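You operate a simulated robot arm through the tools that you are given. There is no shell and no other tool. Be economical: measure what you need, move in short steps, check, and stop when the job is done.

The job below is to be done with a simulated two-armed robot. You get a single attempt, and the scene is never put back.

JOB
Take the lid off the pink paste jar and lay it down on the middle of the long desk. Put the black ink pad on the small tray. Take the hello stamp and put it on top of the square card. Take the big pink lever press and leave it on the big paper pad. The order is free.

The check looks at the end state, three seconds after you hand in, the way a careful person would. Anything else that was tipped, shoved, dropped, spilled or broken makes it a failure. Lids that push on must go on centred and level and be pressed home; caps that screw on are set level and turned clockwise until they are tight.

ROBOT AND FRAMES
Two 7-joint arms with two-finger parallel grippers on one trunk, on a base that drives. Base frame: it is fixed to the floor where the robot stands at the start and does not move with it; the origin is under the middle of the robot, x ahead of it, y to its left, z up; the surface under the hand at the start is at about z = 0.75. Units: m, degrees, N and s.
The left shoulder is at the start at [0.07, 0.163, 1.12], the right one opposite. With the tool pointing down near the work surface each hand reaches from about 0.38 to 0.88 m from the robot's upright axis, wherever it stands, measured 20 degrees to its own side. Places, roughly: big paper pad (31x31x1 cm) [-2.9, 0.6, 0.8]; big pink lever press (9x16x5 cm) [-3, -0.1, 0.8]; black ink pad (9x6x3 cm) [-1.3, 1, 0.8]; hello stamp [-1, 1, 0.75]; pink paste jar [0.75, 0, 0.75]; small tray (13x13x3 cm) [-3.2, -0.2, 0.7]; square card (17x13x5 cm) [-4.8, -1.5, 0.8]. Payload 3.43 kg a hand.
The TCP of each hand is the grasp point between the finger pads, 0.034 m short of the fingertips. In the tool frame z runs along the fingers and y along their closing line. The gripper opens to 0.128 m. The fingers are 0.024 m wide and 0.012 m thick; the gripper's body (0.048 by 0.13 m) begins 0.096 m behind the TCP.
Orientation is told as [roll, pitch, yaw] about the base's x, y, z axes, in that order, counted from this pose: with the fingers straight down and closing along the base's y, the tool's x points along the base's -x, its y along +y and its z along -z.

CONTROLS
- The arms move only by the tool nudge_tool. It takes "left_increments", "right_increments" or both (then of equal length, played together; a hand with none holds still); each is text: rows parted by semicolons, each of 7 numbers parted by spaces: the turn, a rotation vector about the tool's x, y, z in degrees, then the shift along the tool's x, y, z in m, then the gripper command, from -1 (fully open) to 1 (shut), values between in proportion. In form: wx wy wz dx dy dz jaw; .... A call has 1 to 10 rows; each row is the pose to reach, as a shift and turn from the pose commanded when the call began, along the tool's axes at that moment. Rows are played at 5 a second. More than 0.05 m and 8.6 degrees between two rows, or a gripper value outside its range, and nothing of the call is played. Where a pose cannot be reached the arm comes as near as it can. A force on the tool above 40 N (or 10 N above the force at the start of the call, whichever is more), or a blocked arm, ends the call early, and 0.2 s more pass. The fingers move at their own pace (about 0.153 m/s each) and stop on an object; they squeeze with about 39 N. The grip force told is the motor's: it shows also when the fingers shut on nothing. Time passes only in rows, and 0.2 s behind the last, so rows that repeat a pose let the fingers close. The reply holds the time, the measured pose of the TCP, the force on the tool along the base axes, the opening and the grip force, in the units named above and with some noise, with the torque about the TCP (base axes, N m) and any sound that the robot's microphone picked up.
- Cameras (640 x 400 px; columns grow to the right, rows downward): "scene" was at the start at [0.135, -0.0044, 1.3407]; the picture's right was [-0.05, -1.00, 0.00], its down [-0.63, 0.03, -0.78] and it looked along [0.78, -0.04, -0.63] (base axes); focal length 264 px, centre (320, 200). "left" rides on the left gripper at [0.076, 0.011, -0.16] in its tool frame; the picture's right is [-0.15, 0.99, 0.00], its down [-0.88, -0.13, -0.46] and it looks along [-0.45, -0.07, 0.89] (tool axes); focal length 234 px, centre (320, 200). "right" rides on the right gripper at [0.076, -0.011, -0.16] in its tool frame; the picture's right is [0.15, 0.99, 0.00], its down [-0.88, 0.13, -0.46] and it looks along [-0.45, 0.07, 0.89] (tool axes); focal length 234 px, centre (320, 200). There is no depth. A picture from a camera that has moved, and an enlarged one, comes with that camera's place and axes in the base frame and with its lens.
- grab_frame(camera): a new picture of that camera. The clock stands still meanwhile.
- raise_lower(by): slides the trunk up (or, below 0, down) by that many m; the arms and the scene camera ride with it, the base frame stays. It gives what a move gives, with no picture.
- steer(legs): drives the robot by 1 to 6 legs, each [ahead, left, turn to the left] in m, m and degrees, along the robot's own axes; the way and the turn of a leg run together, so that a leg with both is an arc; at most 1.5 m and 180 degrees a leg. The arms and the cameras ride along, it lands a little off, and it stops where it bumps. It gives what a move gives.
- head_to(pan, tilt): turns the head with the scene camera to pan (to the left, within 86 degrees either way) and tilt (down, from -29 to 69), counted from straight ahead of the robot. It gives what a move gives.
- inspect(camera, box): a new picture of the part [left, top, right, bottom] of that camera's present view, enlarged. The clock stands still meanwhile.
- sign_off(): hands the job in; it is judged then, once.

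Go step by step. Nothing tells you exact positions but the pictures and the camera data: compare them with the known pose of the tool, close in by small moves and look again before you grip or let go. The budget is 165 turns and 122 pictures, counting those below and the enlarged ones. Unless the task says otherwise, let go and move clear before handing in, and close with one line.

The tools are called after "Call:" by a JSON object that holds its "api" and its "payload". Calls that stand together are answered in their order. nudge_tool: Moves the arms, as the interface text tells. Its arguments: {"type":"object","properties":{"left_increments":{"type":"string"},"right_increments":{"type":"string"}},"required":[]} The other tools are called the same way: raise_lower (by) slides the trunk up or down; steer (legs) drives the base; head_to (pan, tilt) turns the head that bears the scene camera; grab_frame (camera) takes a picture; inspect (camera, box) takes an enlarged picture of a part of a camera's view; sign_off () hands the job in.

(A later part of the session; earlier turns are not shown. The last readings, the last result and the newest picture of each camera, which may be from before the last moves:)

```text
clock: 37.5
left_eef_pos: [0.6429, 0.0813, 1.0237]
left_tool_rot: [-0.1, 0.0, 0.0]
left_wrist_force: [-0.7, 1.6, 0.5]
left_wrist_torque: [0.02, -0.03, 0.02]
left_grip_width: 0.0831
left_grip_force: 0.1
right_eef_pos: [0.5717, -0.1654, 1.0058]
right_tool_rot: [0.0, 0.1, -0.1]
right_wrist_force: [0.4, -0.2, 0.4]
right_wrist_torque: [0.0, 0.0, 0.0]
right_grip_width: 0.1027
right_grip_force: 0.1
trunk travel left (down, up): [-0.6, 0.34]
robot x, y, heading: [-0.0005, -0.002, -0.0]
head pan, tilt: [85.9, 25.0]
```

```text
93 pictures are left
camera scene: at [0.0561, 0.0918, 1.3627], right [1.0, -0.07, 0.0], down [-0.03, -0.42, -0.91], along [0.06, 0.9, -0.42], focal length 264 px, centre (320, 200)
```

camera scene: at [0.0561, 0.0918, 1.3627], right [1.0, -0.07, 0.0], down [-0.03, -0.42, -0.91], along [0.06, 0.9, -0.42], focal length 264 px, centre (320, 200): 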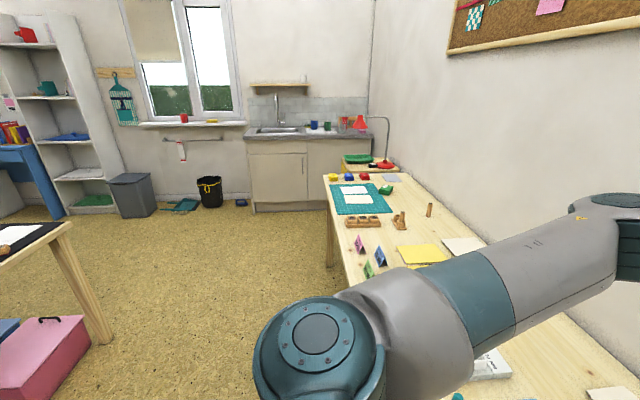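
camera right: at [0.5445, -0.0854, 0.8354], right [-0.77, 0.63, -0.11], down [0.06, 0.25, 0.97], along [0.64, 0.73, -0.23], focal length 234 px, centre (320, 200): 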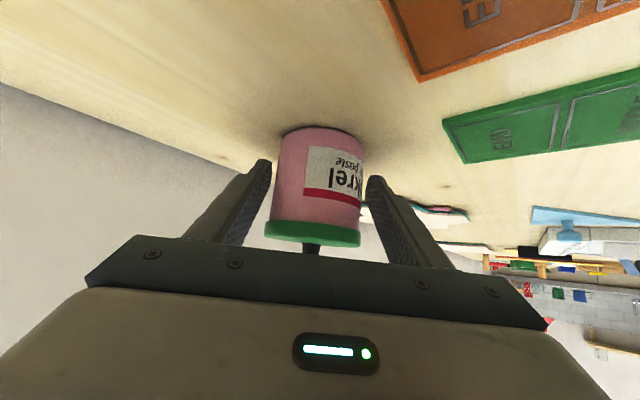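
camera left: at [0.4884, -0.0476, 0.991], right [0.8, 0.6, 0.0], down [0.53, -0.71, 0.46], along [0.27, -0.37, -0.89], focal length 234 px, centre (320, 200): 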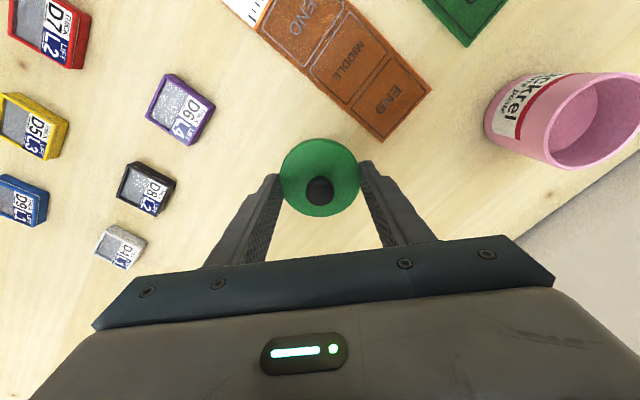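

The stamp's table is behind to the left, with its near corner around (-1.0, 1.2). I'll back off a little, turn left 90° in place and look.

Call:
{"api": "steer", "payload": {"legs": [[-0.2, 0, 0], [0, 0, 100]]}}

Call:
{"api": "head_to", "payload": {"pan": 40, "tilt": 25}}

Call:
{"api": "grab_frame", "payload": {"camera": "scene"}}

Call:
{"api": "head_to", "payload": {"pan": 86, "tilt": 25}}

Call:
{"api": "grab_frame", "payload": {"camera": "scene"}}

```text
clock: 43.3
left_eef_pos: [-0.3852, 0.6198, 1.0242]
left_tool_rot: [0.0, 0.0, 99.5]
left_wrist_force: [-0.1, 0.0, -0.2]
left_wrist_torque: [0.01, 0.01, -0.02]
left_grip_width: 0.0831
left_grip_force: 0.1
right_eef_pos: [-0.1291, 0.5905, 1.0062]
right_tool_rot: [-0.1, 0.0, 99.6]
right_wrist_force: [0.5, 0.2, 0.0]
right_wrist_torque: [-0.01, -0.01, -0.02]
right_grip_width: 0.1021
right_grip_force: 0.0
trunk travel left (down, up): [-0.6, 0.34]
robot x, y, heading: [-0.1989, 0.0019, 99.5]
head pan, tilt: [85.9, 25.0]
```

```text
clock: 44.5
left_eef_pos: [-0.3848, 0.6204, 1.0232]
left_tool_rot: [0.0, 0.0, 99.5]
left_wrist_force: [0.2, 0.9, 0.0]
left_wrist_torque: [0.04, 0.02, 0.02]
left_grip_width: 0.0832
left_grip_force: 0.0
right_eef_pos: [-0.1287, 0.592, 1.005]
right_tool_rot: [0.0, 0.0, 99.6]
right_wrist_force: [-0.4, -0.2, -0.2]
right_wrist_torque: [-0.01, 0.01, 0.0]
right_grip_width: 0.1025
right_grip_force: 0.0
trunk travel left (down, up): [-0.6, 0.34]
robot x, y, heading: [-0.1979, -0.0001, 99.6]
head pan, tilt: [40.0, 25.0]
```

```text
92 pictures are left
camera scene: at [-0.2778, 0.1092, 1.3626], right [0.65, 0.76, 0.0], down [0.32, -0.27, -0.91], along [-0.69, 0.59, -0.42], focal length 264 px, centre (320, 200)
```

scene: 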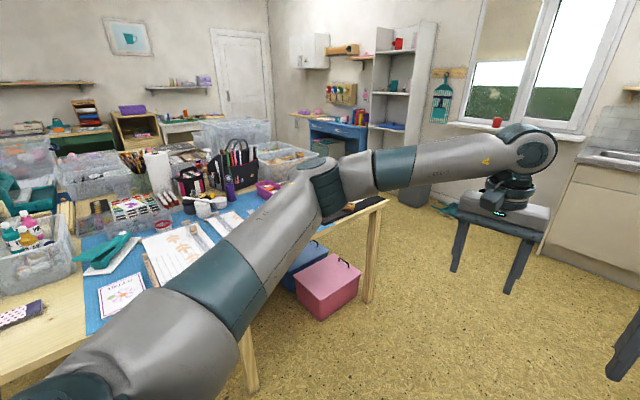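

```text
clock: 45.6
left_eef_pos: [-0.3856, 0.6199, 1.0248]
left_tool_rot: [-0.1, 0.0, 99.4]
left_wrist_force: [-0.2, 0.2, -0.6]
left_wrist_torque: [0.01, -0.02, 0.01]
left_grip_width: 0.0832
left_grip_force: 0.0
right_eef_pos: [-0.1303, 0.592, 1.0058]
right_tool_rot: [0.0, 0.0, 99.5]
right_wrist_force: [-0.9, 0.4, 0.2]
right_wrist_torque: [0.03, 0.01, 0.01]
right_grip_width: 0.1023
right_grip_force: 0.0
trunk travel left (down, up): [-0.6, 0.34]
robot x, y, heading: [-0.202, 0.0001, 99.4]
head pan, tilt: [85.9, 25.0]
```

```text
91 pictures are left
camera scene: at [-0.2994, 0.0407, 1.3627], right [-0.09, 1.0, 0.0], down [0.42, 0.04, -0.91], along [-0.9, -0.09, -0.42], focal length 264 px, centre (320, 200)
```

scene: 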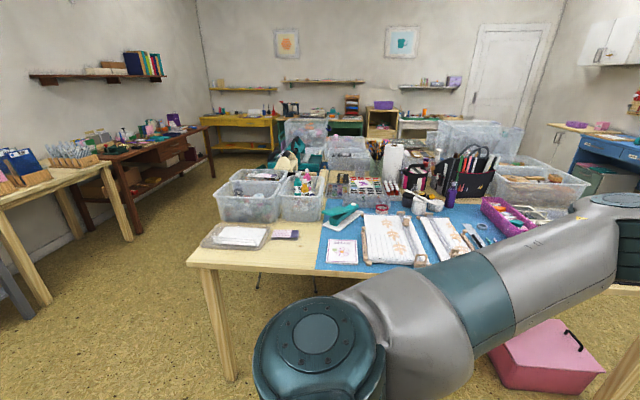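

The stamp should be at the near right corner of the big central table, whose edge lies at x ≈ -1.02. I'll drive up beside it and turn to face it.

Call:
{"api": "steer", "payload": {"legs": [[1.0, 0, 0], [0, 0, 80]]}}

Call:
{"api": "head_to", "payload": {"pan": 0, "tilt": 35}}

Call:
{"api": "grab_frame", "payload": {"camera": "scene"}}

```text
clock: 54.2
left_eef_pos: [-1.0088, 0.88, 1.0231]
left_tool_rot: [0.1, 0.0, -178.6]
left_wrist_force: [0.1, -0.7, -0.3]
left_wrist_torque: [0.0, 0.0, 0.0]
left_grip_width: 0.0834
left_grip_force: 0.0
right_eef_pos: [-0.9439, 1.1289, 1.0064]
right_tool_rot: [0.0, 0.0, -178.6]
right_wrist_force: [-1.1, 0.2, 0.2]
right_wrist_torque: [0.0, -0.01, 0.03]
right_grip_width: 0.1022
right_grip_force: 0.2
trunk travel left (down, up): [-0.6, 0.34]
robot x, y, heading: [-0.367, 0.9783, -178.8]
head pan, tilt: [85.9, 25.0]
```

```text
clock: 55.8
left_eef_pos: [-1.0087, 0.8813, 1.024]
left_tool_rot: [0.0, 0.0, -178.6]
left_wrist_force: [-0.7, -0.6, 0.2]
left_wrist_torque: [0.0, 0.01, 0.03]
left_grip_width: 0.0831
left_grip_force: 0.2
right_eef_pos: [-0.9441, 1.1283, 1.0055]
right_tool_rot: [0.0, -0.1, -178.6]
right_wrist_force: [-0.4, -0.1, 0.0]
right_wrist_torque: [0.0, 0.05, 0.0]
right_grip_width: 0.1025
right_grip_force: 0.1
trunk travel left (down, up): [-0.6, 0.34]
robot x, y, heading: [-0.3698, 0.9797, -178.5]
head pan, tilt: [0.0, 35.0]
```

```text
90 pictures are left
camera scene: at [-0.5077, 0.9746, 1.3469], right [-0.03, 1.0, 0.0], down [0.57, 0.01, -0.82], along [-0.82, -0.02, -0.57], focal length 264 px, centre (320, 200)
```

scene: 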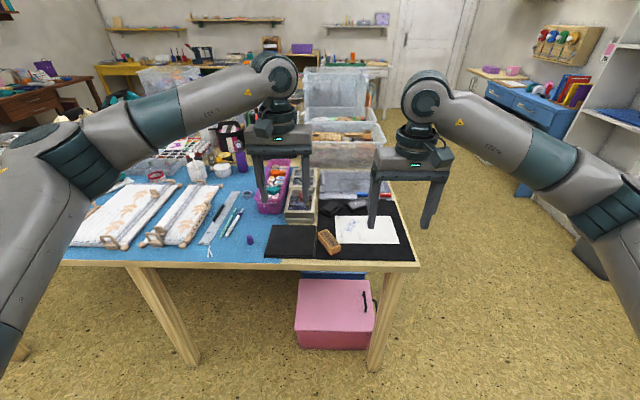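

The wooden stamp is on the dark mat at the table corner. I'll zoom in to find it and the ink pad.

Call:
{"api": "inspect", "payload": {"camera": "scene", "box": [250, 160, 430, 272]}}

Call:
{"api": "grab_frame", "payload": {"camera": "right"}}

```text
3.56 times, centred on (340, 216) of scene
camera zoom: at [-0.5077, 0.9746, 1.3469], right [-0.03, 1.0, 0.0], down [0.57, 0.01, -0.82], along [-0.82, -0.02, -0.57], focal length 939 px, centre (249, 143)
```

zoom: 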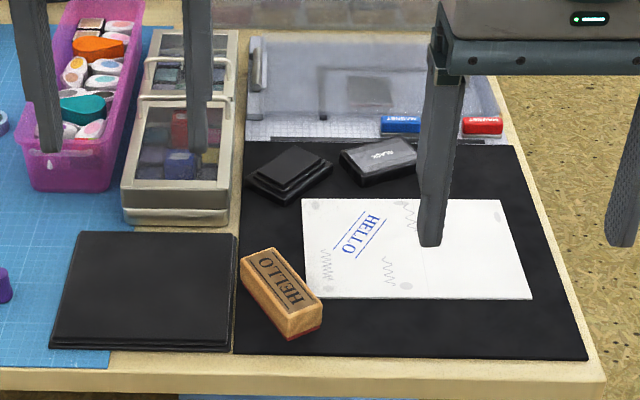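

```text
88 pictures are left
camera right: at [-0.87, 1.1423, 1.1663], right [0.17, -0.99, 0.0], down [-0.88, -0.15, 0.46], along [-0.45, -0.08, -0.89], focal length 234 px, centre (320, 200)
```

right: 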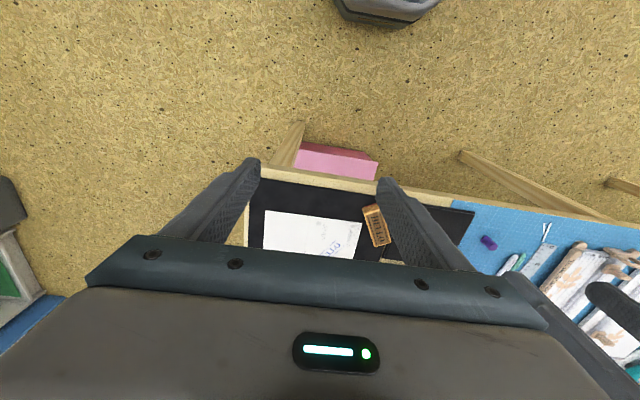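

Two small dark pads lie side by side on the mat. I'll zoom in on both to tell which is the black ink pad.

Call:
{"api": "inspect", "payload": {"camera": "scene", "box": [312, 192, 376, 232]}}

```text
10.00 times, centred on (344, 212) of scene
camera zoom: at [-0.5077, 0.9746, 1.3469], right [-0.03, 1.0, 0.0], down [0.57, 0.01, -0.82], along [-0.82, -0.02, -0.57], focal length 2642 px, centre (80, 80)
```

zoom: 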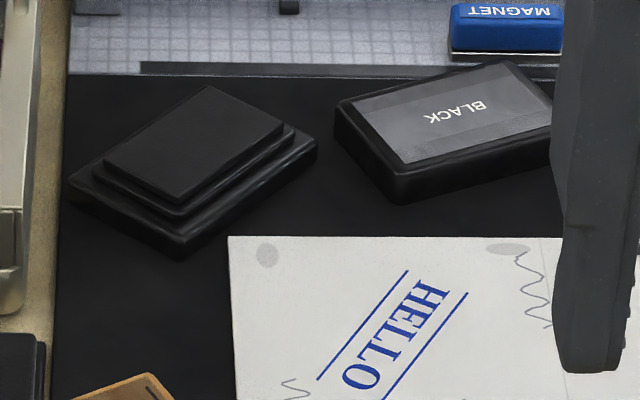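

One has the label BLACK and the other is a plain stepped block; I need a better view. I'll move the right hand aside and use the left hand's camera above them.

Call:
{"api": "nudge_tool", "payload": {"right_increments": "0 0 0 0 -0.04 -0.03 -0.6; 0 0 0 0 -0.08 -0.06 -0.6; 0 0 0 0 -0.12 -0.06 -0.6; 0 0 0 0 -0.12 -0.06 -0.6", "left_increments": "0 0 0 0 0.03 -0.03 -0.3; 0 0 0 0 0.06 -0.06 -0.3; 0 0 0 0 0.08 -0.06 -0.3; 0 0 0 0 0.08 -0.06 -0.3"}}

Call:
{"api": "inspect", "payload": {"camera": "scene", "box": [300, 182, 412, 252]}}

Call:
{"api": "grab_frame", "payload": {"camera": "left"}}

```text
clock: 56.8
left_eef_pos: [-1.0063, 0.8017, 1.0824]
left_tool_rot: [0.0, 0.0, -178.6]
left_wrist_force: [0.1, 0.5, -0.9]
left_wrist_torque: [0.0, -0.03, 0.01]
left_grip_width: 0.0831
left_grip_force: 0.1
right_eef_pos: [-0.947, 1.248, 1.065]
right_tool_rot: [0.0, 0.1, -178.6]
right_wrist_force: [-0.1, 0.0, -0.5]
right_wrist_torque: [-0.01, 0.02, -0.02]
right_grip_width: 0.1026
right_grip_force: 0.0
trunk travel left (down, up): [-0.6, 0.34]
robot x, y, heading: [-0.3695, 0.9775, -178.6]
head pan, tilt: [0.0, 35.0]
```

```text
5.71 times, centred on (356, 217) of scene
camera zoom: at [-0.5076, 0.9742, 1.3469], right [-0.03, 1.0, 0.0], down [0.57, 0.01, -0.82], along [-0.82, -0.02, -0.57], focal length 1510 px, centre (114, 103)
```

zoom: 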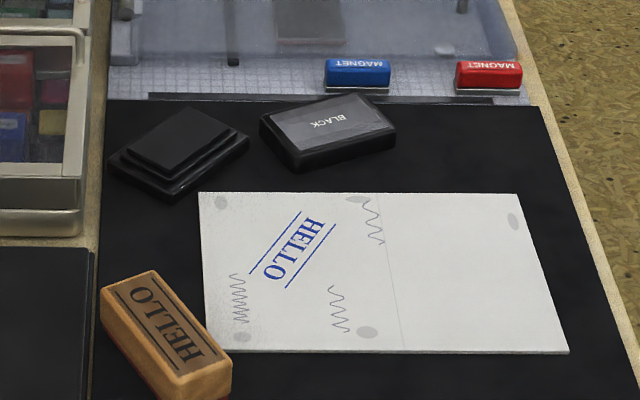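

```text
85 pictures are left
camera left: at [-0.9312, 0.7915, 1.2427], right [-0.12, -0.99, 0.0], down [-0.88, 0.11, 0.46], along [-0.45, 0.06, -0.89], focal length 234 px, centre (320, 200)
```

left: 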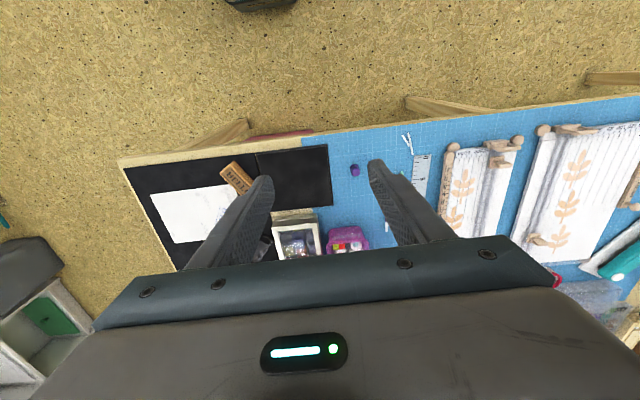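

The left one is stepped with what looks like a raised felt; the one labelled BLACK may be its lid or a closed pad. I'll drive 0.2 m nearer and look from right above.

Call:
{"api": "steer", "payload": {"legs": [[0.2, 0, 0]]}}

Call:
{"api": "nudge_tool", "payload": {"right_increments": "0 0 0 0.01 0.04 0.02 -0.6; 0 0 0 0.02 0.08 0.04 -0.6; 0 0 0 0.03 0.12 0.06 -0.6; 0 0 0 0.03 0.16 0.08 -0.6; 0 0 0 0.03 0.2 0.1 -0.6; 0 0 0 0.03 0.2 0.12 -0.6; 0 0 0 0.03 0.2 0.12 -0.6"}}

Call:
{"api": "grab_frame", "payload": {"camera": "right"}}

Call:
{"api": "head_to", "payload": {"pan": 0, "tilt": 50}}

Call:
{"api": "grab_frame", "payload": {"camera": "scene"}}

```text
clock: 58.4
left_eef_pos: [-1.2101, 0.7965, 1.0828]
left_tool_rot: [0.0, 0.0, -178.6]
left_wrist_force: [1.0, 0.1, 0.0]
left_wrist_torque: [0.04, -0.02, 0.01]
left_grip_width: 0.0833
left_grip_force: 0.2
right_eef_pos: [-1.1495, 1.2427, 1.0662]
right_tool_rot: [-0.1, 0.0, -178.7]
right_wrist_force: [-0.6, 0.3, -0.9]
right_wrist_torque: [0.0, 0.01, 0.0]
right_grip_width: 0.1023
right_grip_force: 0.0
trunk travel left (down, up): [-0.6, 0.34]
robot x, y, heading: [-0.5742, 0.9713, -178.6]
head pan, tilt: [0.0, 35.0]
```

```text
clock: 60.0
left_eef_pos: [-1.2088, 0.7966, 1.0835]
left_tool_rot: [-0.1, 0.0, -178.6]
left_wrist_force: [-0.5, -0.3, 0.5]
left_wrist_torque: [-0.01, 0.0, -0.03]
left_grip_width: 0.0833
left_grip_force: 0.0
right_eef_pos: [-1.1137, 1.0437, 0.9436]
right_tool_rot: [0.0, 0.0, -178.6]
right_wrist_force: [-1.0, 0.6, -0.5]
right_wrist_torque: [0.01, 0.01, 0.0]
right_grip_width: 0.1023
right_grip_force: 0.1
trunk travel left (down, up): [-0.6, 0.34]
robot x, y, heading: [-0.5713, 0.9741, -178.6]
head pan, tilt: [0.0, 35.0]
```

```text
84 pictures are left
camera right: at [-1.0392, 1.0559, 1.1044], right [0.17, -0.99, 0.0], down [-0.88, -0.15, 0.46], along [-0.45, -0.08, -0.89], focal length 234 px, centre (320, 200)
```

right: 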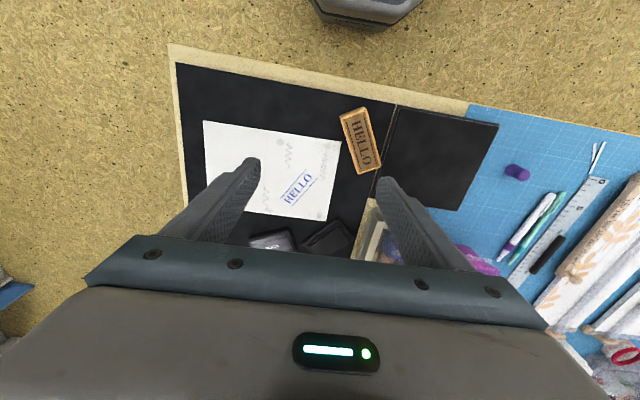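

```text
clock: 60.8
left_eef_pos: [-1.2083, 0.7974, 1.0824]
left_tool_rot: [0.0, 0.0, -178.6]
left_wrist_force: [0.1, 0.5, -0.1]
left_wrist_torque: [0.02, 0.03, -0.02]
left_grip_width: 0.0834
left_grip_force: 0.1
right_eef_pos: [-1.1133, 1.0429, 0.943]
right_tool_rot: [-0.1, 0.1, -178.6]
right_wrist_force: [0.1, 0.6, -0.1]
right_wrist_torque: [0.01, -0.05, -0.02]
right_grip_width: 0.1024
right_grip_force: 0.1
trunk travel left (down, up): [-0.6, 0.34]
robot x, y, heading: [-0.5704, 0.9725, -178.7]
head pan, tilt: [0.0, 50.0]
```

```text
83 pictures are left
camera scene: at [-0.6982, 0.9699, 1.3252], right [-0.03, 1.0, 0.0], down [0.77, 0.02, -0.64], along [-0.64, -0.02, -0.77], focal length 264 px, centre (320, 200)
```

scene: 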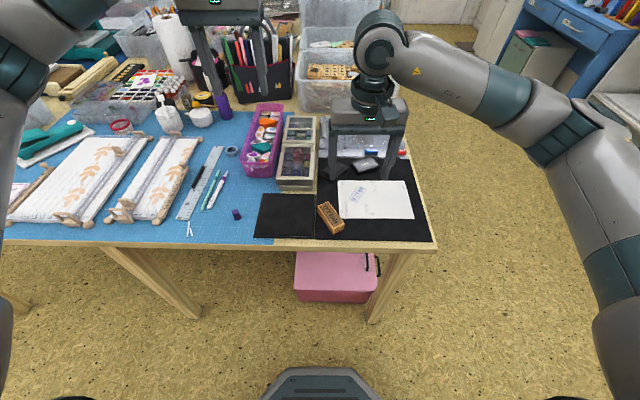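

I'll shift the right hand about 14 cm further over the table, so that the pads fall in its camera's clear area.

Call:
{"api": "nudge_tool", "payload": {"right_increments": "0 0 0 -0.04 0 0 -0.6; 0 0 0 -0.08 0 0 -0.6; 0 0 0 -0.11 0 0 -0.6; 0 0 0 -0.14 0 0 -0.6; 0 0 0 -0.14 0 0 -0.6"}}

Call:
{"api": "inspect", "payload": {"camera": "right", "box": [220, 60, 420, 185]}}

Call:
{"api": "inspect", "payload": {"camera": "scene", "box": [305, 120, 401, 180]}}

```text
clock: 62.0
left_eef_pos: [-1.2077, 0.797, 1.0828]
left_tool_rot: [0.1, 0.0, -178.6]
left_wrist_force: [-0.9, 0.9, -0.5]
left_wrist_torque: [0.0, 0.01, -0.01]
left_grip_width: 0.0831
left_grip_force: 0.1
right_eef_pos: [-1.2522, 1.0415, 0.9433]
right_tool_rot: [0.0, 0.1, -178.6]
right_wrist_force: [0.3, -0.3, -0.2]
right_wrist_torque: [0.03, 0.02, -0.02]
right_grip_width: 0.1025
right_grip_force: 0.0
trunk travel left (down, up): [-0.6, 0.34]
robot x, y, heading: [-0.5681, 0.9727, -178.8]
head pan, tilt: [0.0, 50.0]
```

```text
3.20 times, centred on (320, 122) of right
camera zoom: at [-1.1786, 1.0535, 1.1048], right [0.17, -0.99, 0.0], down [-0.88, -0.15, 0.46], along [-0.45, -0.08, -0.89], focal length 749 px, centre (320, 448)
```

zoom: 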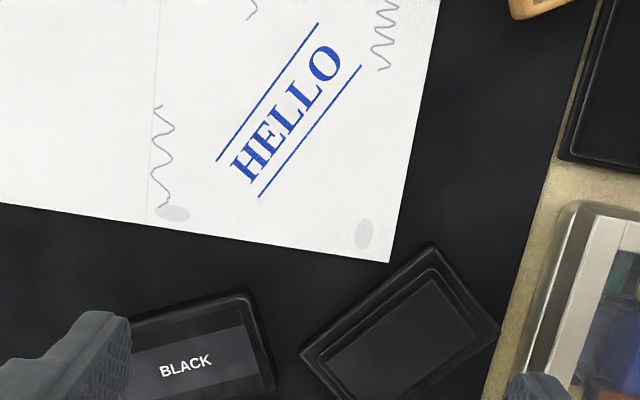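

```text
6.67 times, centred on (353, 150) of scene
camera zoom: at [-0.6977, 0.9702, 1.3252], right [-0.03, 1.0, 0.0], down [0.77, 0.02, -0.64], along [-0.64, -0.02, -0.77], focal length 1761 px, centre (100, 533)
```

zoom: 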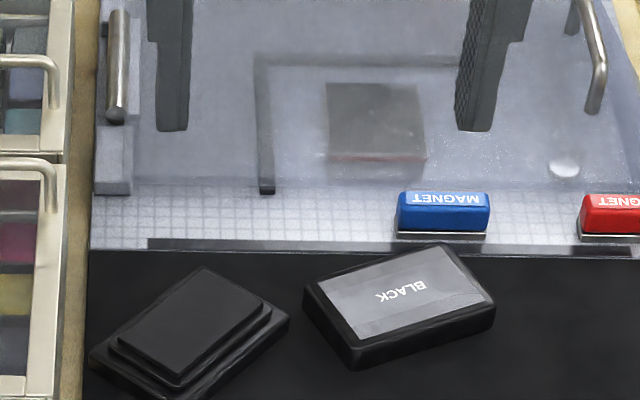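

The two pads are the same footprint, one stepped at about (-1.28, 1.00) and one labelled BLACK at about (-1.305, 1.09). To judge how exact the given places are, I'll look toward the press and tray from here.

Call:
{"api": "head_to", "payload": {"pan": 25, "tilt": 15}}

Call:
{"api": "grab_frame", "payload": {"camera": "scene"}}

```text
clock: 63.0
left_eef_pos: [-1.2083, 0.7974, 1.0831]
left_tool_rot: [-0.1, 0.0, -178.6]
left_wrist_force: [0.1, -0.4, -0.3]
left_wrist_torque: [0.01, 0.0, 0.02]
left_grip_width: 0.0832
left_grip_force: 0.0
right_eef_pos: [-1.2537, 1.0403, 0.9437]
right_tool_rot: [0.0, 0.0, -178.6]
right_wrist_force: [0.4, 0.8, -0.8]
right_wrist_torque: [0.01, -0.01, -0.01]
right_grip_width: 0.1024
right_grip_force: 0.1
trunk travel left (down, up): [-0.6, 0.34]
robot x, y, heading: [-0.5714, 0.9741, -178.7]
head pan, tilt: [25.0, 15.0]
```

```text
80 pictures are left
camera scene: at [-0.7048, 0.9302, 1.3788], right [-0.45, 0.9, 0.0], down [0.23, 0.12, -0.97], along [-0.86, -0.43, -0.26], focal length 264 px, centre (320, 200)
```

scene: 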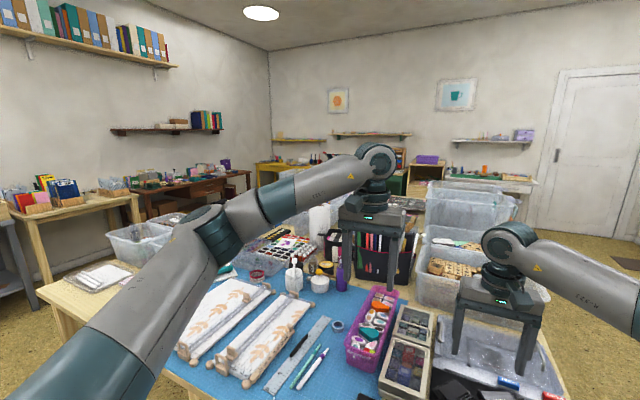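

The view is blocked from here. Either way the stamp must be taken, so I'll draw the right hand aside and bring the left hand above the stamp at about (-1.104, 0.986), turned 27° to grip across its short side.

Call:
{"api": "nudge_tool", "payload": {"right_increments": "0 0 0 0.02 -0.04 -0.03 -0.6; 0 0 0 0.04 -0.08 -0.06 -0.6; 0 0 0 0.06 -0.12 -0.09 -0.6; 0 0 0 0.08 -0.16 -0.12 -0.6; 0 0 0 0.1 -0.2 -0.12 -0.6; 0 0 0 0.1 -0.2 -0.12 -0.6; 0 0 0 0.1 -0.2 -0.12 -0.6; 0 0 0 0.1 -0.2 -0.12 -0.6; 0 0 0 0.1 -0.2 -0.12 -0.6", "left_increments": "0 0 0 0 0 0 -0.3; 0 0 0 0 0 0 -0.3; 0 0 0 0.0217 -0.02 0 -0.3; 0 0 -6 0.0434 -0.05 0.02 -0.3; 0 0 -12 0.065 -0.09 0.05 -0.3; 0 0 -18 0.087 -0.13 0.08 -0.3; 0 0 -24 0.1085 -0.165 0.11 -0.3; 0 0 -27.3 0.1085 -0.1865 0.14 -0.3; 0 0 -27.3 0.1085 -0.1865 0.153 -0.3"}}

Call:
{"api": "grab_frame", "payload": {"camera": "left"}}

Call:
{"api": "head_to", "payload": {"pan": 0, "tilt": 50}}

Call:
{"api": "inspect", "payload": {"camera": "scene", "box": [260, 160, 420, 260]}}

```text
refused: row 1 steps farther than a row can; nothing moved
```

```text
79 pictures are left
camera left: at [-1.1327, 0.7868, 1.2427], right [-0.12, -0.99, 0.0], down [-0.88, 0.11, 0.46], along [-0.45, 0.06, -0.89], focal length 234 px, centre (320, 200)
```

left: 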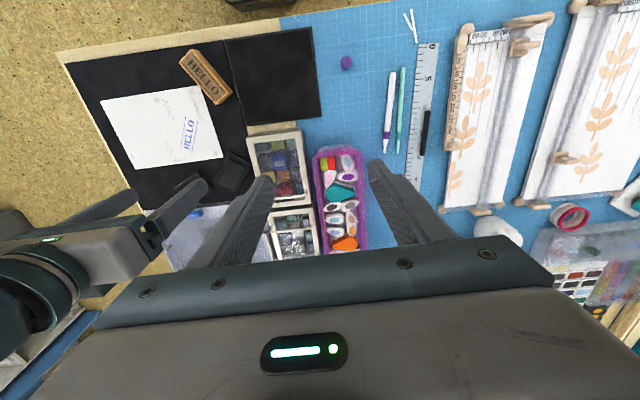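

```text
clock: 64.0
left_eef_pos: [-1.2084, 0.7961, 1.0834]
left_tool_rot: [-0.1, 0.0, -178.7]
left_wrist_force: [0.0, 1.3, 0.4]
left_wrist_torque: [0.02, 0.0, 0.0]
left_grip_width: 0.083
left_grip_force: 0.0
right_eef_pos: [-1.2538, 1.0397, 0.9446]
right_tool_rot: [0.0, 0.0, -178.6]
right_wrist_force: [-0.1, 0.1, 0.2]
right_wrist_torque: [0.0, -0.02, 0.0]
right_grip_width: 0.1023
right_grip_force: 0.1
trunk travel left (down, up): [-0.6, 0.34]
robot x, y, heading: [-0.5716, 0.9722, -178.5]
head pan, tilt: [0.0, 50.0]
```

```text
4.00 times, centred on (340, 210) of scene
camera zoom: at [-0.6982, 0.9697, 1.3252], right [-0.03, 1.0, 0.0], down [0.77, 0.02, -0.64], along [-0.64, -0.02, -0.77], focal length 1057 px, centre (240, 160)
```

zoom: 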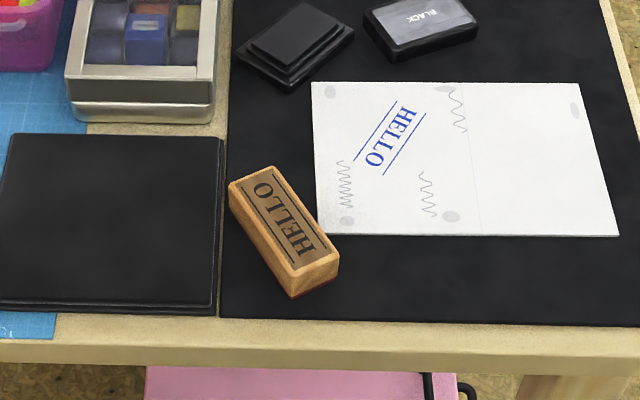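

The row step was too long. I'll resend with smaller right-hand steps; the stamp is now refined to (-1.102, 0.985), with its long side at about 30°.

Call:
{"api": "nudge_tool", "payload": {"right_increments": "0 0 0 0.015 -0.03 -0.02 -0.6; 0 0 0 0.03 -0.06 -0.04 -0.6; 0 0 0 0.045 -0.09 -0.06 -0.6; 0 0 0 0.06 -0.12 -0.08 -0.6; 0 0 0 0.075 -0.15 -0.1 -0.6; 0 0 0 0.09 -0.18 -0.12 -0.6; 0 0 0 0.1 -0.2 -0.12 -0.6; 0 0 0 0.1 -0.2 -0.12 -0.6; 0 0 0 0.1 -0.2 -0.12 -0.6; 0 0 0 0.1 -0.2 -0.12 -0.6", "left_increments": "0 0 0 0 0 0 -0.3; 0 0 0 0 0 0 -0.3; 0 0 0 0.02 -0.02 0 -0.3; 0 0 -6 0.04 -0.05 0.02 -0.3; 0 0 -12 0.06 -0.08 0.045 -0.3; 0 0 -18 0.08 -0.11 0.07 -0.3; 0 0 -24 0.1 -0.14 0.095 -0.3; 0 0 -28.6 0.1105 -0.165 0.12 -0.3; 0 0 -28.6 0.1105 -0.1865 0.145 -0.3; 0 0 -28.6 0.1105 -0.1865 0.153 -0.3"}}

Call:
{"api": "grab_frame", "payload": {"camera": "left"}}

Call:
{"api": "inspect", "payload": {"camera": "scene", "box": [260, 160, 420, 260]}}

```text
clock: 66.2
left_eef_pos: [-1.1028, 0.9876, 0.9303]
left_tool_rot: [0.0, 0.1, -149.9]
left_wrist_force: [0.0, -0.3, -0.1]
left_wrist_torque: [0.02, -0.01, 0.03]
left_grip_width: 0.0833
left_grip_force: 0.0
right_eef_pos: [-1.1575, 1.2446, 1.0653]
right_tool_rot: [0.0, -0.1, -178.6]
right_wrist_force: [0.6, 0.1, 0.4]
right_wrist_torque: [0.0, 0.02, 0.0]
right_grip_width: 0.1024
right_grip_force: 0.1
trunk travel left (down, up): [-0.6, 0.34]
robot x, y, heading: [-0.5701, 0.9726, -178.4]
head pan, tilt: [0.0, 50.0]
```

```text
77 pictures are left
camera left: at [-1.0315, 1.0149, 1.0903], right [0.37, -0.93, 0.0], down [-0.83, -0.33, 0.46], along [-0.42, -0.17, -0.89], focal length 234 px, centre (320, 200)
```

left: 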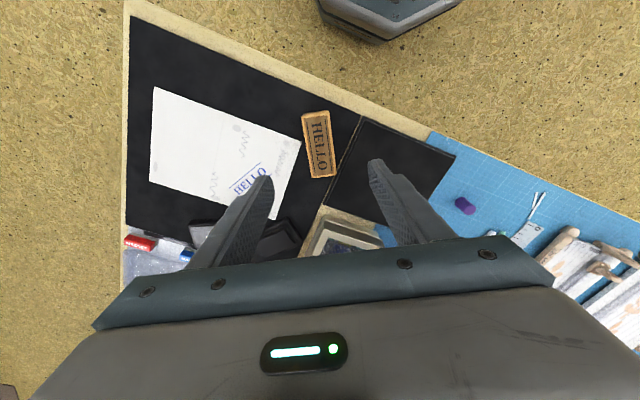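

```text
4.00 times, centred on (340, 210) of scene
camera zoom: at [-0.6981, 0.9692, 1.3252], right [-0.03, 1.0, 0.0], down [0.77, 0.02, -0.64], along [-0.64, -0.02, -0.77], focal length 1057 px, centre (240, 160)
```

zoom: 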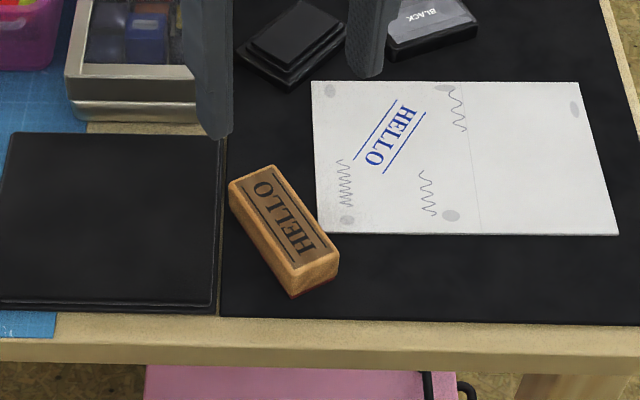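

The hand is well aligned with the stamp. A black folder lies close on one side, so I'll grip 1.5 cm toward the near end with a narrow opening, stopping just above the mat.

Call:
{"api": "nudge_tool", "payload": {"left_increments": "0 0 0 0.008 0 0.03 0.15; 0 0 0 0.015 0 0.07 0.15; 0 0 0 0.015 0 0.1 0.15; 0 0 0 0.015 0 0.11 0.15"}}

Call:
{"api": "grab_frame", "payload": {"camera": "left"}}

Call:
{"api": "inspect", "payload": {"camera": "scene", "box": [290, 180, 370, 230]}}

```text
clock: 67.2
left_eef_pos: [-1.0892, 0.9941, 0.8195]
left_tool_rot: [0.0, -0.1, -150.0]
left_wrist_force: [-0.2, 0.7, -0.1]
left_wrist_torque: [0.01, 0.01, 0.03]
left_grip_width: 0.0545
left_grip_force: 0.0
right_eef_pos: [-1.1572, 1.2443, 1.0653]
right_tool_rot: [0.0, 0.0, -178.6]
right_wrist_force: [0.3, 0.6, -0.4]
right_wrist_torque: [0.01, 0.01, 0.03]
right_grip_width: 0.1023
right_grip_force: 0.0
trunk travel left (down, up): [-0.6, 0.34]
robot x, y, heading: [-0.5713, 0.9701, -178.5]
head pan, tilt: [0.0, 50.0]
```

```text
75 pictures are left
camera left: at [-1.0182, 1.0221, 0.9793], right [0.37, -0.93, 0.0], down [-0.83, -0.33, 0.46], along [-0.42, -0.17, -0.89], focal length 234 px, centre (320, 200)
```

left: 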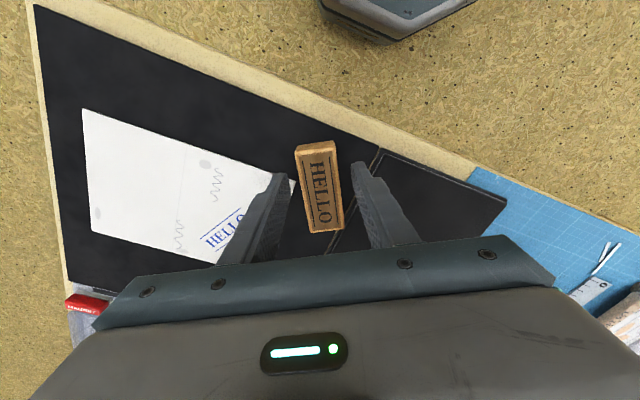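

```text
8.00 times, centred on (330, 205) of scene
camera zoom: at [-0.6981, 0.9698, 1.3252], right [-0.03, 1.0, 0.0], down [0.77, 0.02, -0.64], along [-0.64, -0.02, -0.77], focal length 2114 px, centre (240, 160)
```

zoom: 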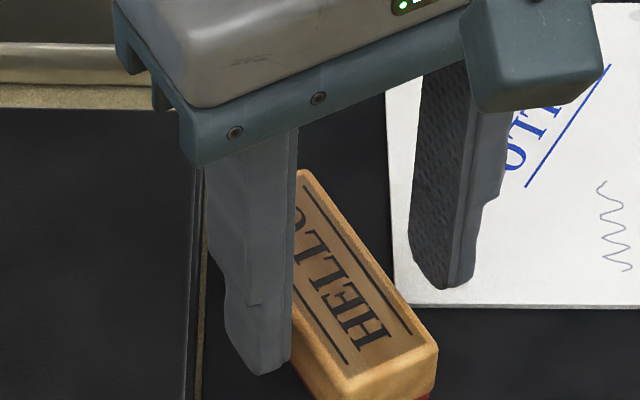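

Aligned and clear on both sides. I'll lower the rest and grip.

Call:
{"api": "nudge_tool", "payload": {"left_increments": "0 0 0 0 0 0.015 0.15; 0 0 0 0 0 0.027 0.15; 0 0 0 0 0 0.027 1; 0 0 0 0 0 0.027 1; 0 0 0 0 0 0.027 1"}}

Call:
{"api": "nudge_tool", "payload": {"left_increments": "0 0 0 0 0 -0.02 1; 0 0 0 0 0 -0.05 1; 0 0 0 0 0 -0.09 1; 0 0 0 0 0 -0.13 1; 0 0 0 0 0 -0.17 1; 0 0 0 0 0 -0.21 1; 0 0 0 0 0 -0.21 1"}}

Call:
{"api": "grab_frame", "payload": {"camera": "scene"}}

```text
clock: 68.4
left_eef_pos: [-1.0889, 0.9941, 0.7929]
left_tool_rot: [0.1, 0.0, -150.0]
left_wrist_force: [0.4, -0.4, -0.2]
left_wrist_torque: [0.04, -0.04, 0.03]
left_grip_width: 0.0349
left_grip_force: 38.8
right_eef_pos: [-1.158, 1.245, 1.0635]
right_tool_rot: [0.0, 0.0, -178.6]
right_wrist_force: [0.4, -0.5, -0.2]
right_wrist_torque: [-0.02, -0.03, 0.0]
right_grip_width: 0.1025
right_grip_force: 0.0
trunk travel left (down, up): [-0.6, 0.34]
robot x, y, heading: [-0.5691, 0.9726, -178.4]
head pan, tilt: [0.0, 50.0]
```

```text
clock: 70.0
left_eef_pos: [-1.0902, 0.9929, 1.0058]
left_tool_rot: [0.0, 0.1, -150.0]
left_wrist_force: [-0.4, 0.5, -0.8]
left_wrist_torque: [-0.02, 0.0, 0.0]
left_grip_width: 0.0348
left_grip_force: 38.5
right_eef_pos: [-1.1588, 1.245, 1.0644]
right_tool_rot: [-0.1, 0.0, -178.5]
right_wrist_force: [-0.2, -0.5, 0.5]
right_wrist_torque: [-0.01, 0.02, 0.01]
right_grip_width: 0.1026
right_grip_force: 0.1
trunk travel left (down, up): [-0.6, 0.34]
robot x, y, heading: [-0.5714, 0.9727, -178.6]
head pan, tilt: [0.0, 50.0]
```

```text
73 pictures are left
camera scene: at [-0.6987, 0.9698, 1.3251], right [-0.03, 1.0, 0.0], down [0.77, 0.02, -0.64], along [-0.64, -0.02, -0.77], focal length 264 px, centre (320, 200)
```

scene: 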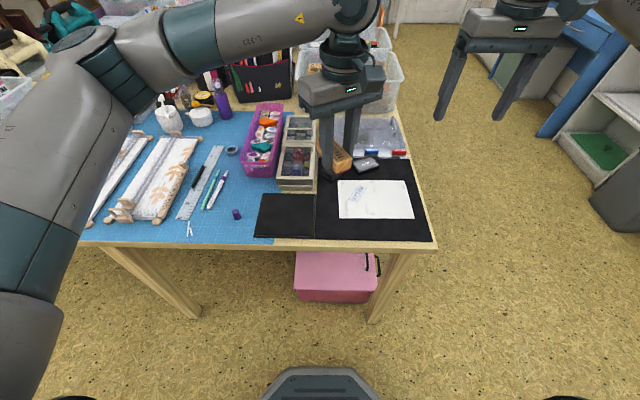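

The stamp is firmly held. I'll back the hands off the table, go round by the window-side aisle and look at the press and tray from there.

Call:
{"api": "steer", "payload": {"legs": [[0.15, 0, 0], [0, -0.8, 0], [0.9, 0, 0]]}}

Call:
{"api": "head_to", "payload": {"pan": 50, "tilt": 20}}

Call:
{"api": "grab_frame", "payload": {"camera": "scene"}}

```text
clock: 79.7
left_eef_pos: [-2.1654, 1.7787, 1.0034]
left_tool_rot: [0.0, 0.0, -149.9]
left_wrist_force: [-0.1, -0.4, -0.5]
left_wrist_torque: [0.01, -0.03, 0.03]
left_grip_width: 0.0352
left_grip_force: 38.9
right_eef_pos: [-2.2331, 2.0283, 1.0652]
right_tool_rot: [0.0, 0.0, -178.4]
right_wrist_force: [-1.2, -1.1, -0.2]
right_wrist_torque: [0.02, 0.0, 0.03]
right_grip_width: 0.1022
right_grip_force: 0.1
trunk travel left (down, up): [-0.6, 0.34]
robot x, y, heading: [-1.6441, 1.7586, -178.5]
head pan, tilt: [0.0, 50.0]
```

```text
clock: 80.9
left_eef_pos: [-2.1655, 1.779, 1.0053]
left_tool_rot: [0.0, 0.1, -149.9]
left_wrist_force: [-0.8, 0.0, -1.2]
left_wrist_torque: [-0.02, -0.01, -0.01]
left_grip_width: 0.0349
left_grip_force: 38.7
right_eef_pos: [-2.2337, 2.0297, 1.0658]
right_tool_rot: [0.0, 0.0, -178.5]
right_wrist_force: [0.7, -0.2, 0.1]
right_wrist_torque: [0.0, -0.01, 0.03]
right_grip_width: 0.1023
right_grip_force: 0.1
trunk travel left (down, up): [-0.6, 0.34]
robot x, y, heading: [-1.6459, 1.7593, -178.8]
head pan, tilt: [50.0, 20.0]
```

```text
72 pictures are left
camera scene: at [-1.7538, 1.6843, 1.3707], right [-0.78, 0.62, 0.0], down [0.21, 0.27, -0.94], along [-0.58, -0.74, -0.34], focal length 264 px, centre (320, 200)
```

scene: 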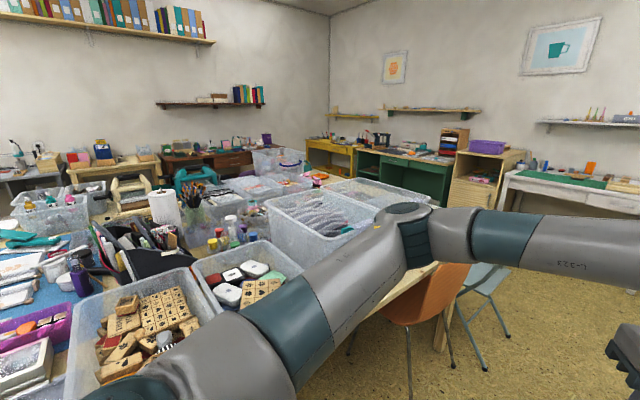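

The far end of the table is hidden by boxes. I'll check that the aisle ahead is clear before driving on.

Call:
{"api": "head_to", "payload": {"pan": 0, "tilt": 30}}

Call:
{"api": "grab_frame", "payload": {"camera": "scene"}}

```text
clock: 82.1
left_eef_pos: [-2.1658, 1.7776, 1.0036]
left_tool_rot: [0.1, 0.1, -149.9]
left_wrist_force: [0.5, 0.2, -0.3]
left_wrist_torque: [0.0, -0.03, -0.02]
left_grip_width: 0.035
left_grip_force: 39.3
right_eef_pos: [-2.2333, 2.0301, 1.0651]
right_tool_rot: [0.0, 0.0, -178.5]
right_wrist_force: [0.7, 0.2, 0.0]
right_wrist_torque: [-0.02, -0.01, 0.01]
right_grip_width: 0.102
right_grip_force: 0.1
trunk travel left (down, up): [-0.6, 0.34]
robot x, y, heading: [-1.6412, 1.7592, -178.5]
head pan, tilt: [0.0, 30.0]
```

```text
71 pictures are left
camera scene: at [-1.7862, 1.7546, 1.3547], right [-0.03, 1.0, 0.0], down [0.5, 0.01, -0.87], along [-0.87, -0.02, -0.5], focal length 264 px, centre (320, 200)
```

scene: 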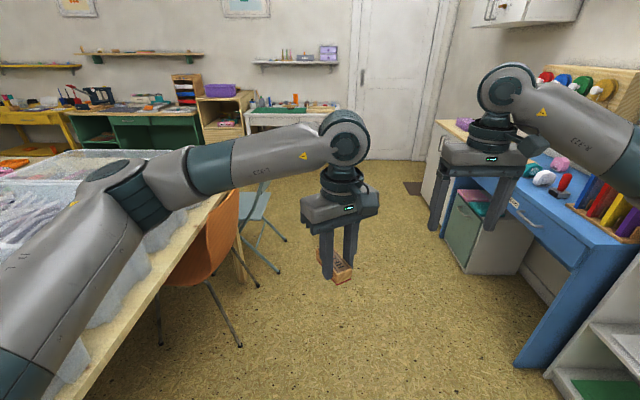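

The aisle is clear, with chairs on the left reaching to y ≈ 1.43. I'll shift right a little and go 1.4 m ahead.

Call:
{"api": "steer", "payload": {"legs": [[0, -0.17, -1.5], [1.4, 0, 0]]}}

Call:
{"api": "head_to", "payload": {"pan": 80, "tilt": 25}}

Call:
{"api": "grab_frame", "payload": {"camera": "scene"}}

```text
clock: 90.1
left_eef_pos: [-3.5612, 1.9376, 1.0039]
left_tool_rot: [-0.1, 0.0, -150.3]
left_wrist_force: [0.8, -0.3, -2.0]
left_wrist_torque: [-0.02, -0.03, 0.01]
left_grip_width: 0.0352
left_grip_force: 39.2
right_eef_pos: [-3.6283, 2.1867, 1.065]
right_tool_rot: [-0.1, -0.1, -178.9]
right_wrist_force: [-0.5, -0.4, 1.0]
right_wrist_torque: [0.0, 0.0, -0.01]
right_grip_width: 0.1025
right_grip_force: 0.1
trunk travel left (down, up): [-0.6, 0.34]
robot x, y, heading: [-3.0389, 1.9133, -179.1]
head pan, tilt: [0.0, 30.0]
```

```text
clock: 91.6
left_eef_pos: [-3.5627, 1.9377, 1.0044]
left_tool_rot: [0.0, 0.1, -150.3]
left_wrist_force: [-1.0, -0.2, -1.3]
left_wrist_torque: [0.01, -0.05, 0.0]
left_grip_width: 0.0351
left_grip_force: 39.1
right_eef_pos: [-3.6278, 2.1879, 1.0656]
right_tool_rot: [0.0, 0.0, -178.9]
right_wrist_force: [-0.5, 1.2, 0.5]
right_wrist_torque: [-0.02, 0.02, 0.03]
right_grip_width: 0.1025
right_grip_force: 0.1
trunk travel left (down, up): [-0.6, 0.34]
robot x, y, heading: [-3.0422, 1.9151, -178.9]
head pan, tilt: [80.0, 25.0]
```

```text
70 pictures are left
camera scene: at [-3.1068, 1.821, 1.3627], right [-0.99, 0.15, 0.0], down [0.07, 0.42, -0.91], along [-0.14, -0.9, -0.42], focal length 264 px, centre (320, 200)
```

scene: 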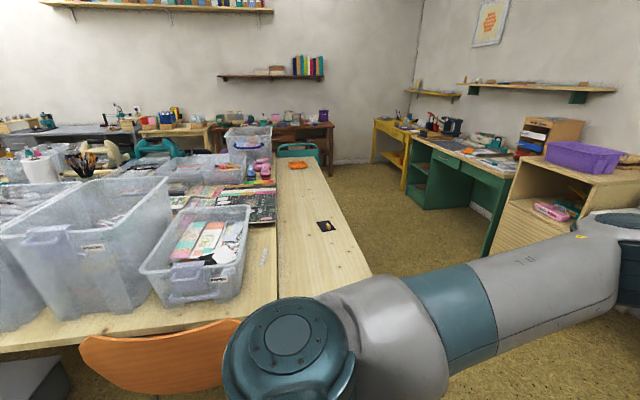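

I expect the press near pixel (267, 162), the tray near (294, 168) and the paper pad near (243, 202). I'll zoom there.

Call:
{"api": "inspect", "payload": {"camera": "scene", "box": [160, 125, 352, 245]}}

Call:
{"api": "inspect", "payload": {"camera": "scene", "box": [225, 140, 321, 200]}}

```text
3.33 times, centred on (256, 185) of scene
camera zoom: at [-3.1068, 1.821, 1.3627], right [-0.99, 0.15, 0.0], down [0.07, 0.42, -0.91], along [-0.14, -0.9, -0.42], focal length 881 px, centre (533, 250)
```

zoom: 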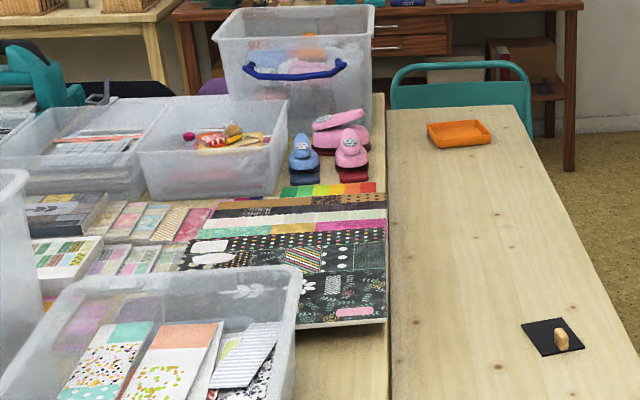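

```text
6.67 times, centred on (273, 170) of scene
camera zoom: at [-3.1068, 1.821, 1.3627], right [-0.99, 0.15, 0.0], down [0.07, 0.42, -0.91], along [-0.14, -0.9, -0.42], focal length 1761 px, centre (633, 400)
```

zoom: 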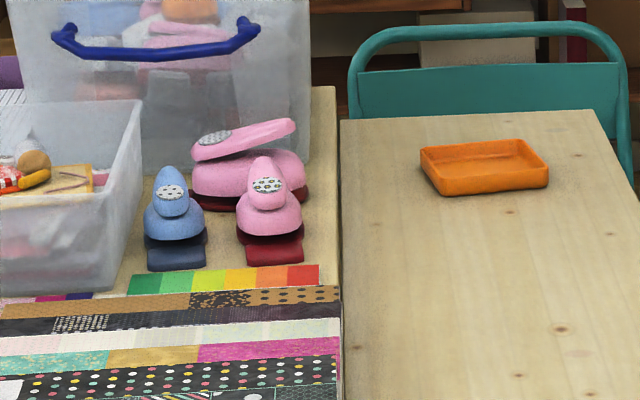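

The tray, press and paper pad match their given places to within 5 cm, so the ink pad at y = 1.0 should be the open stepped one rather than the BLACK-labelled piece at y = 1.09. The press is the big pink one behind the smaller pink and blue punches; I'll come at it from the west side of the light table, so I'll drive round there with the trunk raised.

Call:
{"api": "raise_lower", "payload": {"by": 0.1}}

Call:
{"api": "steer", "payload": {"legs": [[0.98, 0, 0], [0, 0, 179], [0, -1.3, 0]]}}

Call:
{"api": "head_to", "payload": {"pan": -25, "tilt": 30}}

Call:
{"api": "grab_frame", "payload": {"camera": "scene"}}

```text
clock: 92.9
left_eef_pos: [-3.5632, 1.9376, 1.1035]
left_tool_rot: [0.1, 0.0, -150.3]
left_wrist_force: [-0.1, 0.3, -1.0]
left_wrist_torque: [-0.04, -0.01, 0.04]
left_grip_width: 0.0352
left_grip_force: 39.1
right_eef_pos: [-3.6287, 2.1886, 1.1648]
right_tool_rot: [0.0, 0.0, -178.9]
right_wrist_force: [0.6, 0.2, 0.1]
right_wrist_torque: [0.01, -0.03, 0.01]
right_grip_width: 0.1023
right_grip_force: 0.0
trunk travel left (down, up): [-0.7, 0.24]
robot x, y, heading: [-3.0432, 1.9174, -179.0]
head pan, tilt: [80.0, 25.0]
```

```text
clock: 111.2
left_eef_pos: [-3.5549, 0.5545, 1.1051]
left_tool_rot: [0.0, 0.0, 25.9]
left_wrist_force: [0.9, 0.9, -1.5]
left_wrist_torque: [0.0, 0.02, 0.01]
left_grip_width: 0.0349
left_grip_force: 39.5
right_eef_pos: [-3.5062, 0.3012, 1.1648]
right_tool_rot: [-0.2, 0.0, -2.8]
right_wrist_force: [0.8, 0.6, -0.2]
right_wrist_torque: [0.02, 0.0, -0.01]
right_grip_width: 0.1024
right_grip_force: 0.0
trunk travel left (down, up): [-0.7, 0.24]
robot x, y, heading: [-4.0742, 0.613, -2.9]
head pan, tilt: [80.0, 25.0]
```

```text
clock: 113.0
left_eef_pos: [-3.5537, 0.5547, 1.1053]
left_tool_rot: [0.0, 0.0, 25.8]
left_wrist_force: [0.3, -0.1, -1.0]
left_wrist_torque: [0.02, -0.04, 0.01]
left_grip_width: 0.0354
left_grip_force: 39.1
right_eef_pos: [-3.5064, 0.3019, 1.1648]
right_tool_rot: [0.0, 0.0, -2.8]
right_wrist_force: [0.1, 0.1, 0.2]
right_wrist_torque: [0.01, 0.01, -0.01]
right_grip_width: 0.1022
right_grip_force: 0.2
trunk travel left (down, up): [-0.7, 0.24]
robot x, y, heading: [-4.072, 0.6111, -2.7]
head pan, tilt: [-25.0, 30.0]
```

```text
67 pictures are left
camera scene: at [-3.9433, 0.5691, 1.4547], right [-0.47, -0.89, 0.0], down [-0.44, 0.23, -0.87], along [0.77, -0.4, -0.5], focal length 264 px, centre (320, 200)
```

scene: 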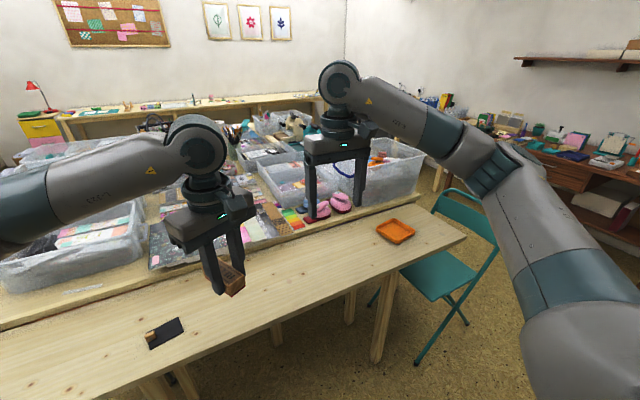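

I'm west of the light table. I'll square up and move to about (-3.68, 0.1), then look at the press closely.

Call:
{"api": "steer", "payload": {"legs": [[0, 0, 2.8], [0, -0.55, 0], [0.38, 0, 0]]}}

Call:
{"api": "head_to", "payload": {"pan": -15, "tilt": 40}}

Call:
{"api": "grab_frame", "payload": {"camera": "scene"}}

Call:
{"api": "grab_frame", "payload": {"camera": "right"}}

```text
clock: 118.6
left_eef_pos: [-3.1733, 0.0515, 1.1035]
left_tool_rot: [0.0, -0.1, 29.5]
left_wrist_force: [-0.7, 0.9, -1.1]
left_wrist_torque: [0.0, 0.02, 0.01]
left_grip_width: 0.0349
left_grip_force: 39.2
right_eef_pos: [-3.1095, -0.1994, 1.1649]
right_tool_rot: [0.1, 0.0, 0.7]
right_wrist_force: [0.1, -0.3, -1.3]
right_wrist_torque: [-0.02, 0.01, -0.01]
right_grip_width: 0.1023
right_grip_force: 0.1
trunk travel left (down, up): [-0.7, 0.24]
robot x, y, heading: [-3.6927, 0.0787, 1.0]
head pan, tilt: [-25.0, 30.0]
```

```text
clock: 119.3
left_eef_pos: [-3.1727, 0.0505, 1.1034]
left_tool_rot: [0.0, 0.1, 29.4]
left_wrist_force: [-0.3, 0.5, 0.0]
left_wrist_torque: [-0.01, 0.0, -0.01]
left_grip_width: 0.035
left_grip_force: 39.3
right_eef_pos: [-3.1085, -0.2002, 1.1647]
right_tool_rot: [-0.1, 0.1, 0.7]
right_wrist_force: [-0.3, -0.2, 0.6]
right_wrist_torque: [-0.02, 0.01, 0.0]
right_grip_width: 0.1025
right_grip_force: 0.0
trunk travel left (down, up): [-0.7, 0.24]
robot x, y, heading: [-3.6955, 0.0777, 0.8]
head pan, tilt: [-15.0, 40.0]
```

```text
66 pictures are left
camera scene: at [-3.5616, 0.0572, 1.4393], right [-0.25, -0.97, 0.0], down [-0.62, 0.16, -0.77], along [0.74, -0.19, -0.64], focal length 264 px, centre (320, 200)
```

scene: 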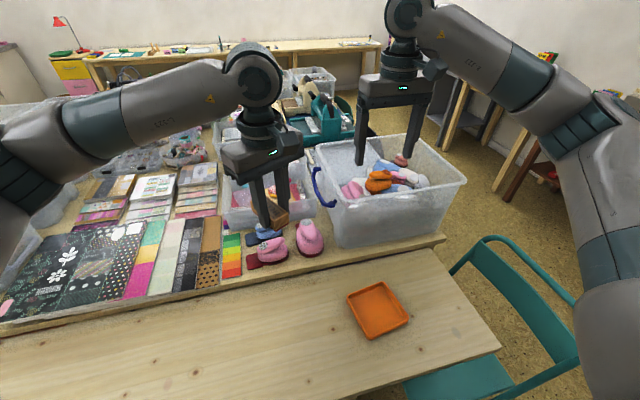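

```text
65 pictures are left
camera right: at [-3.1856, -0.2128, 1.3256], right [-0.16, 0.99, 0.0], down [0.88, 0.14, 0.46], along [0.45, 0.07, -0.89], focal length 234 px, centre (320, 200)
```

right: 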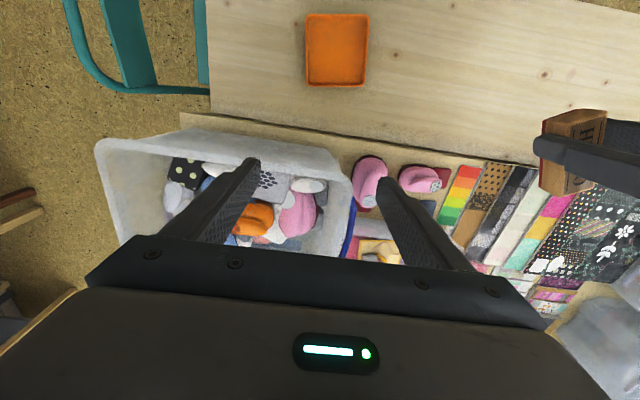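

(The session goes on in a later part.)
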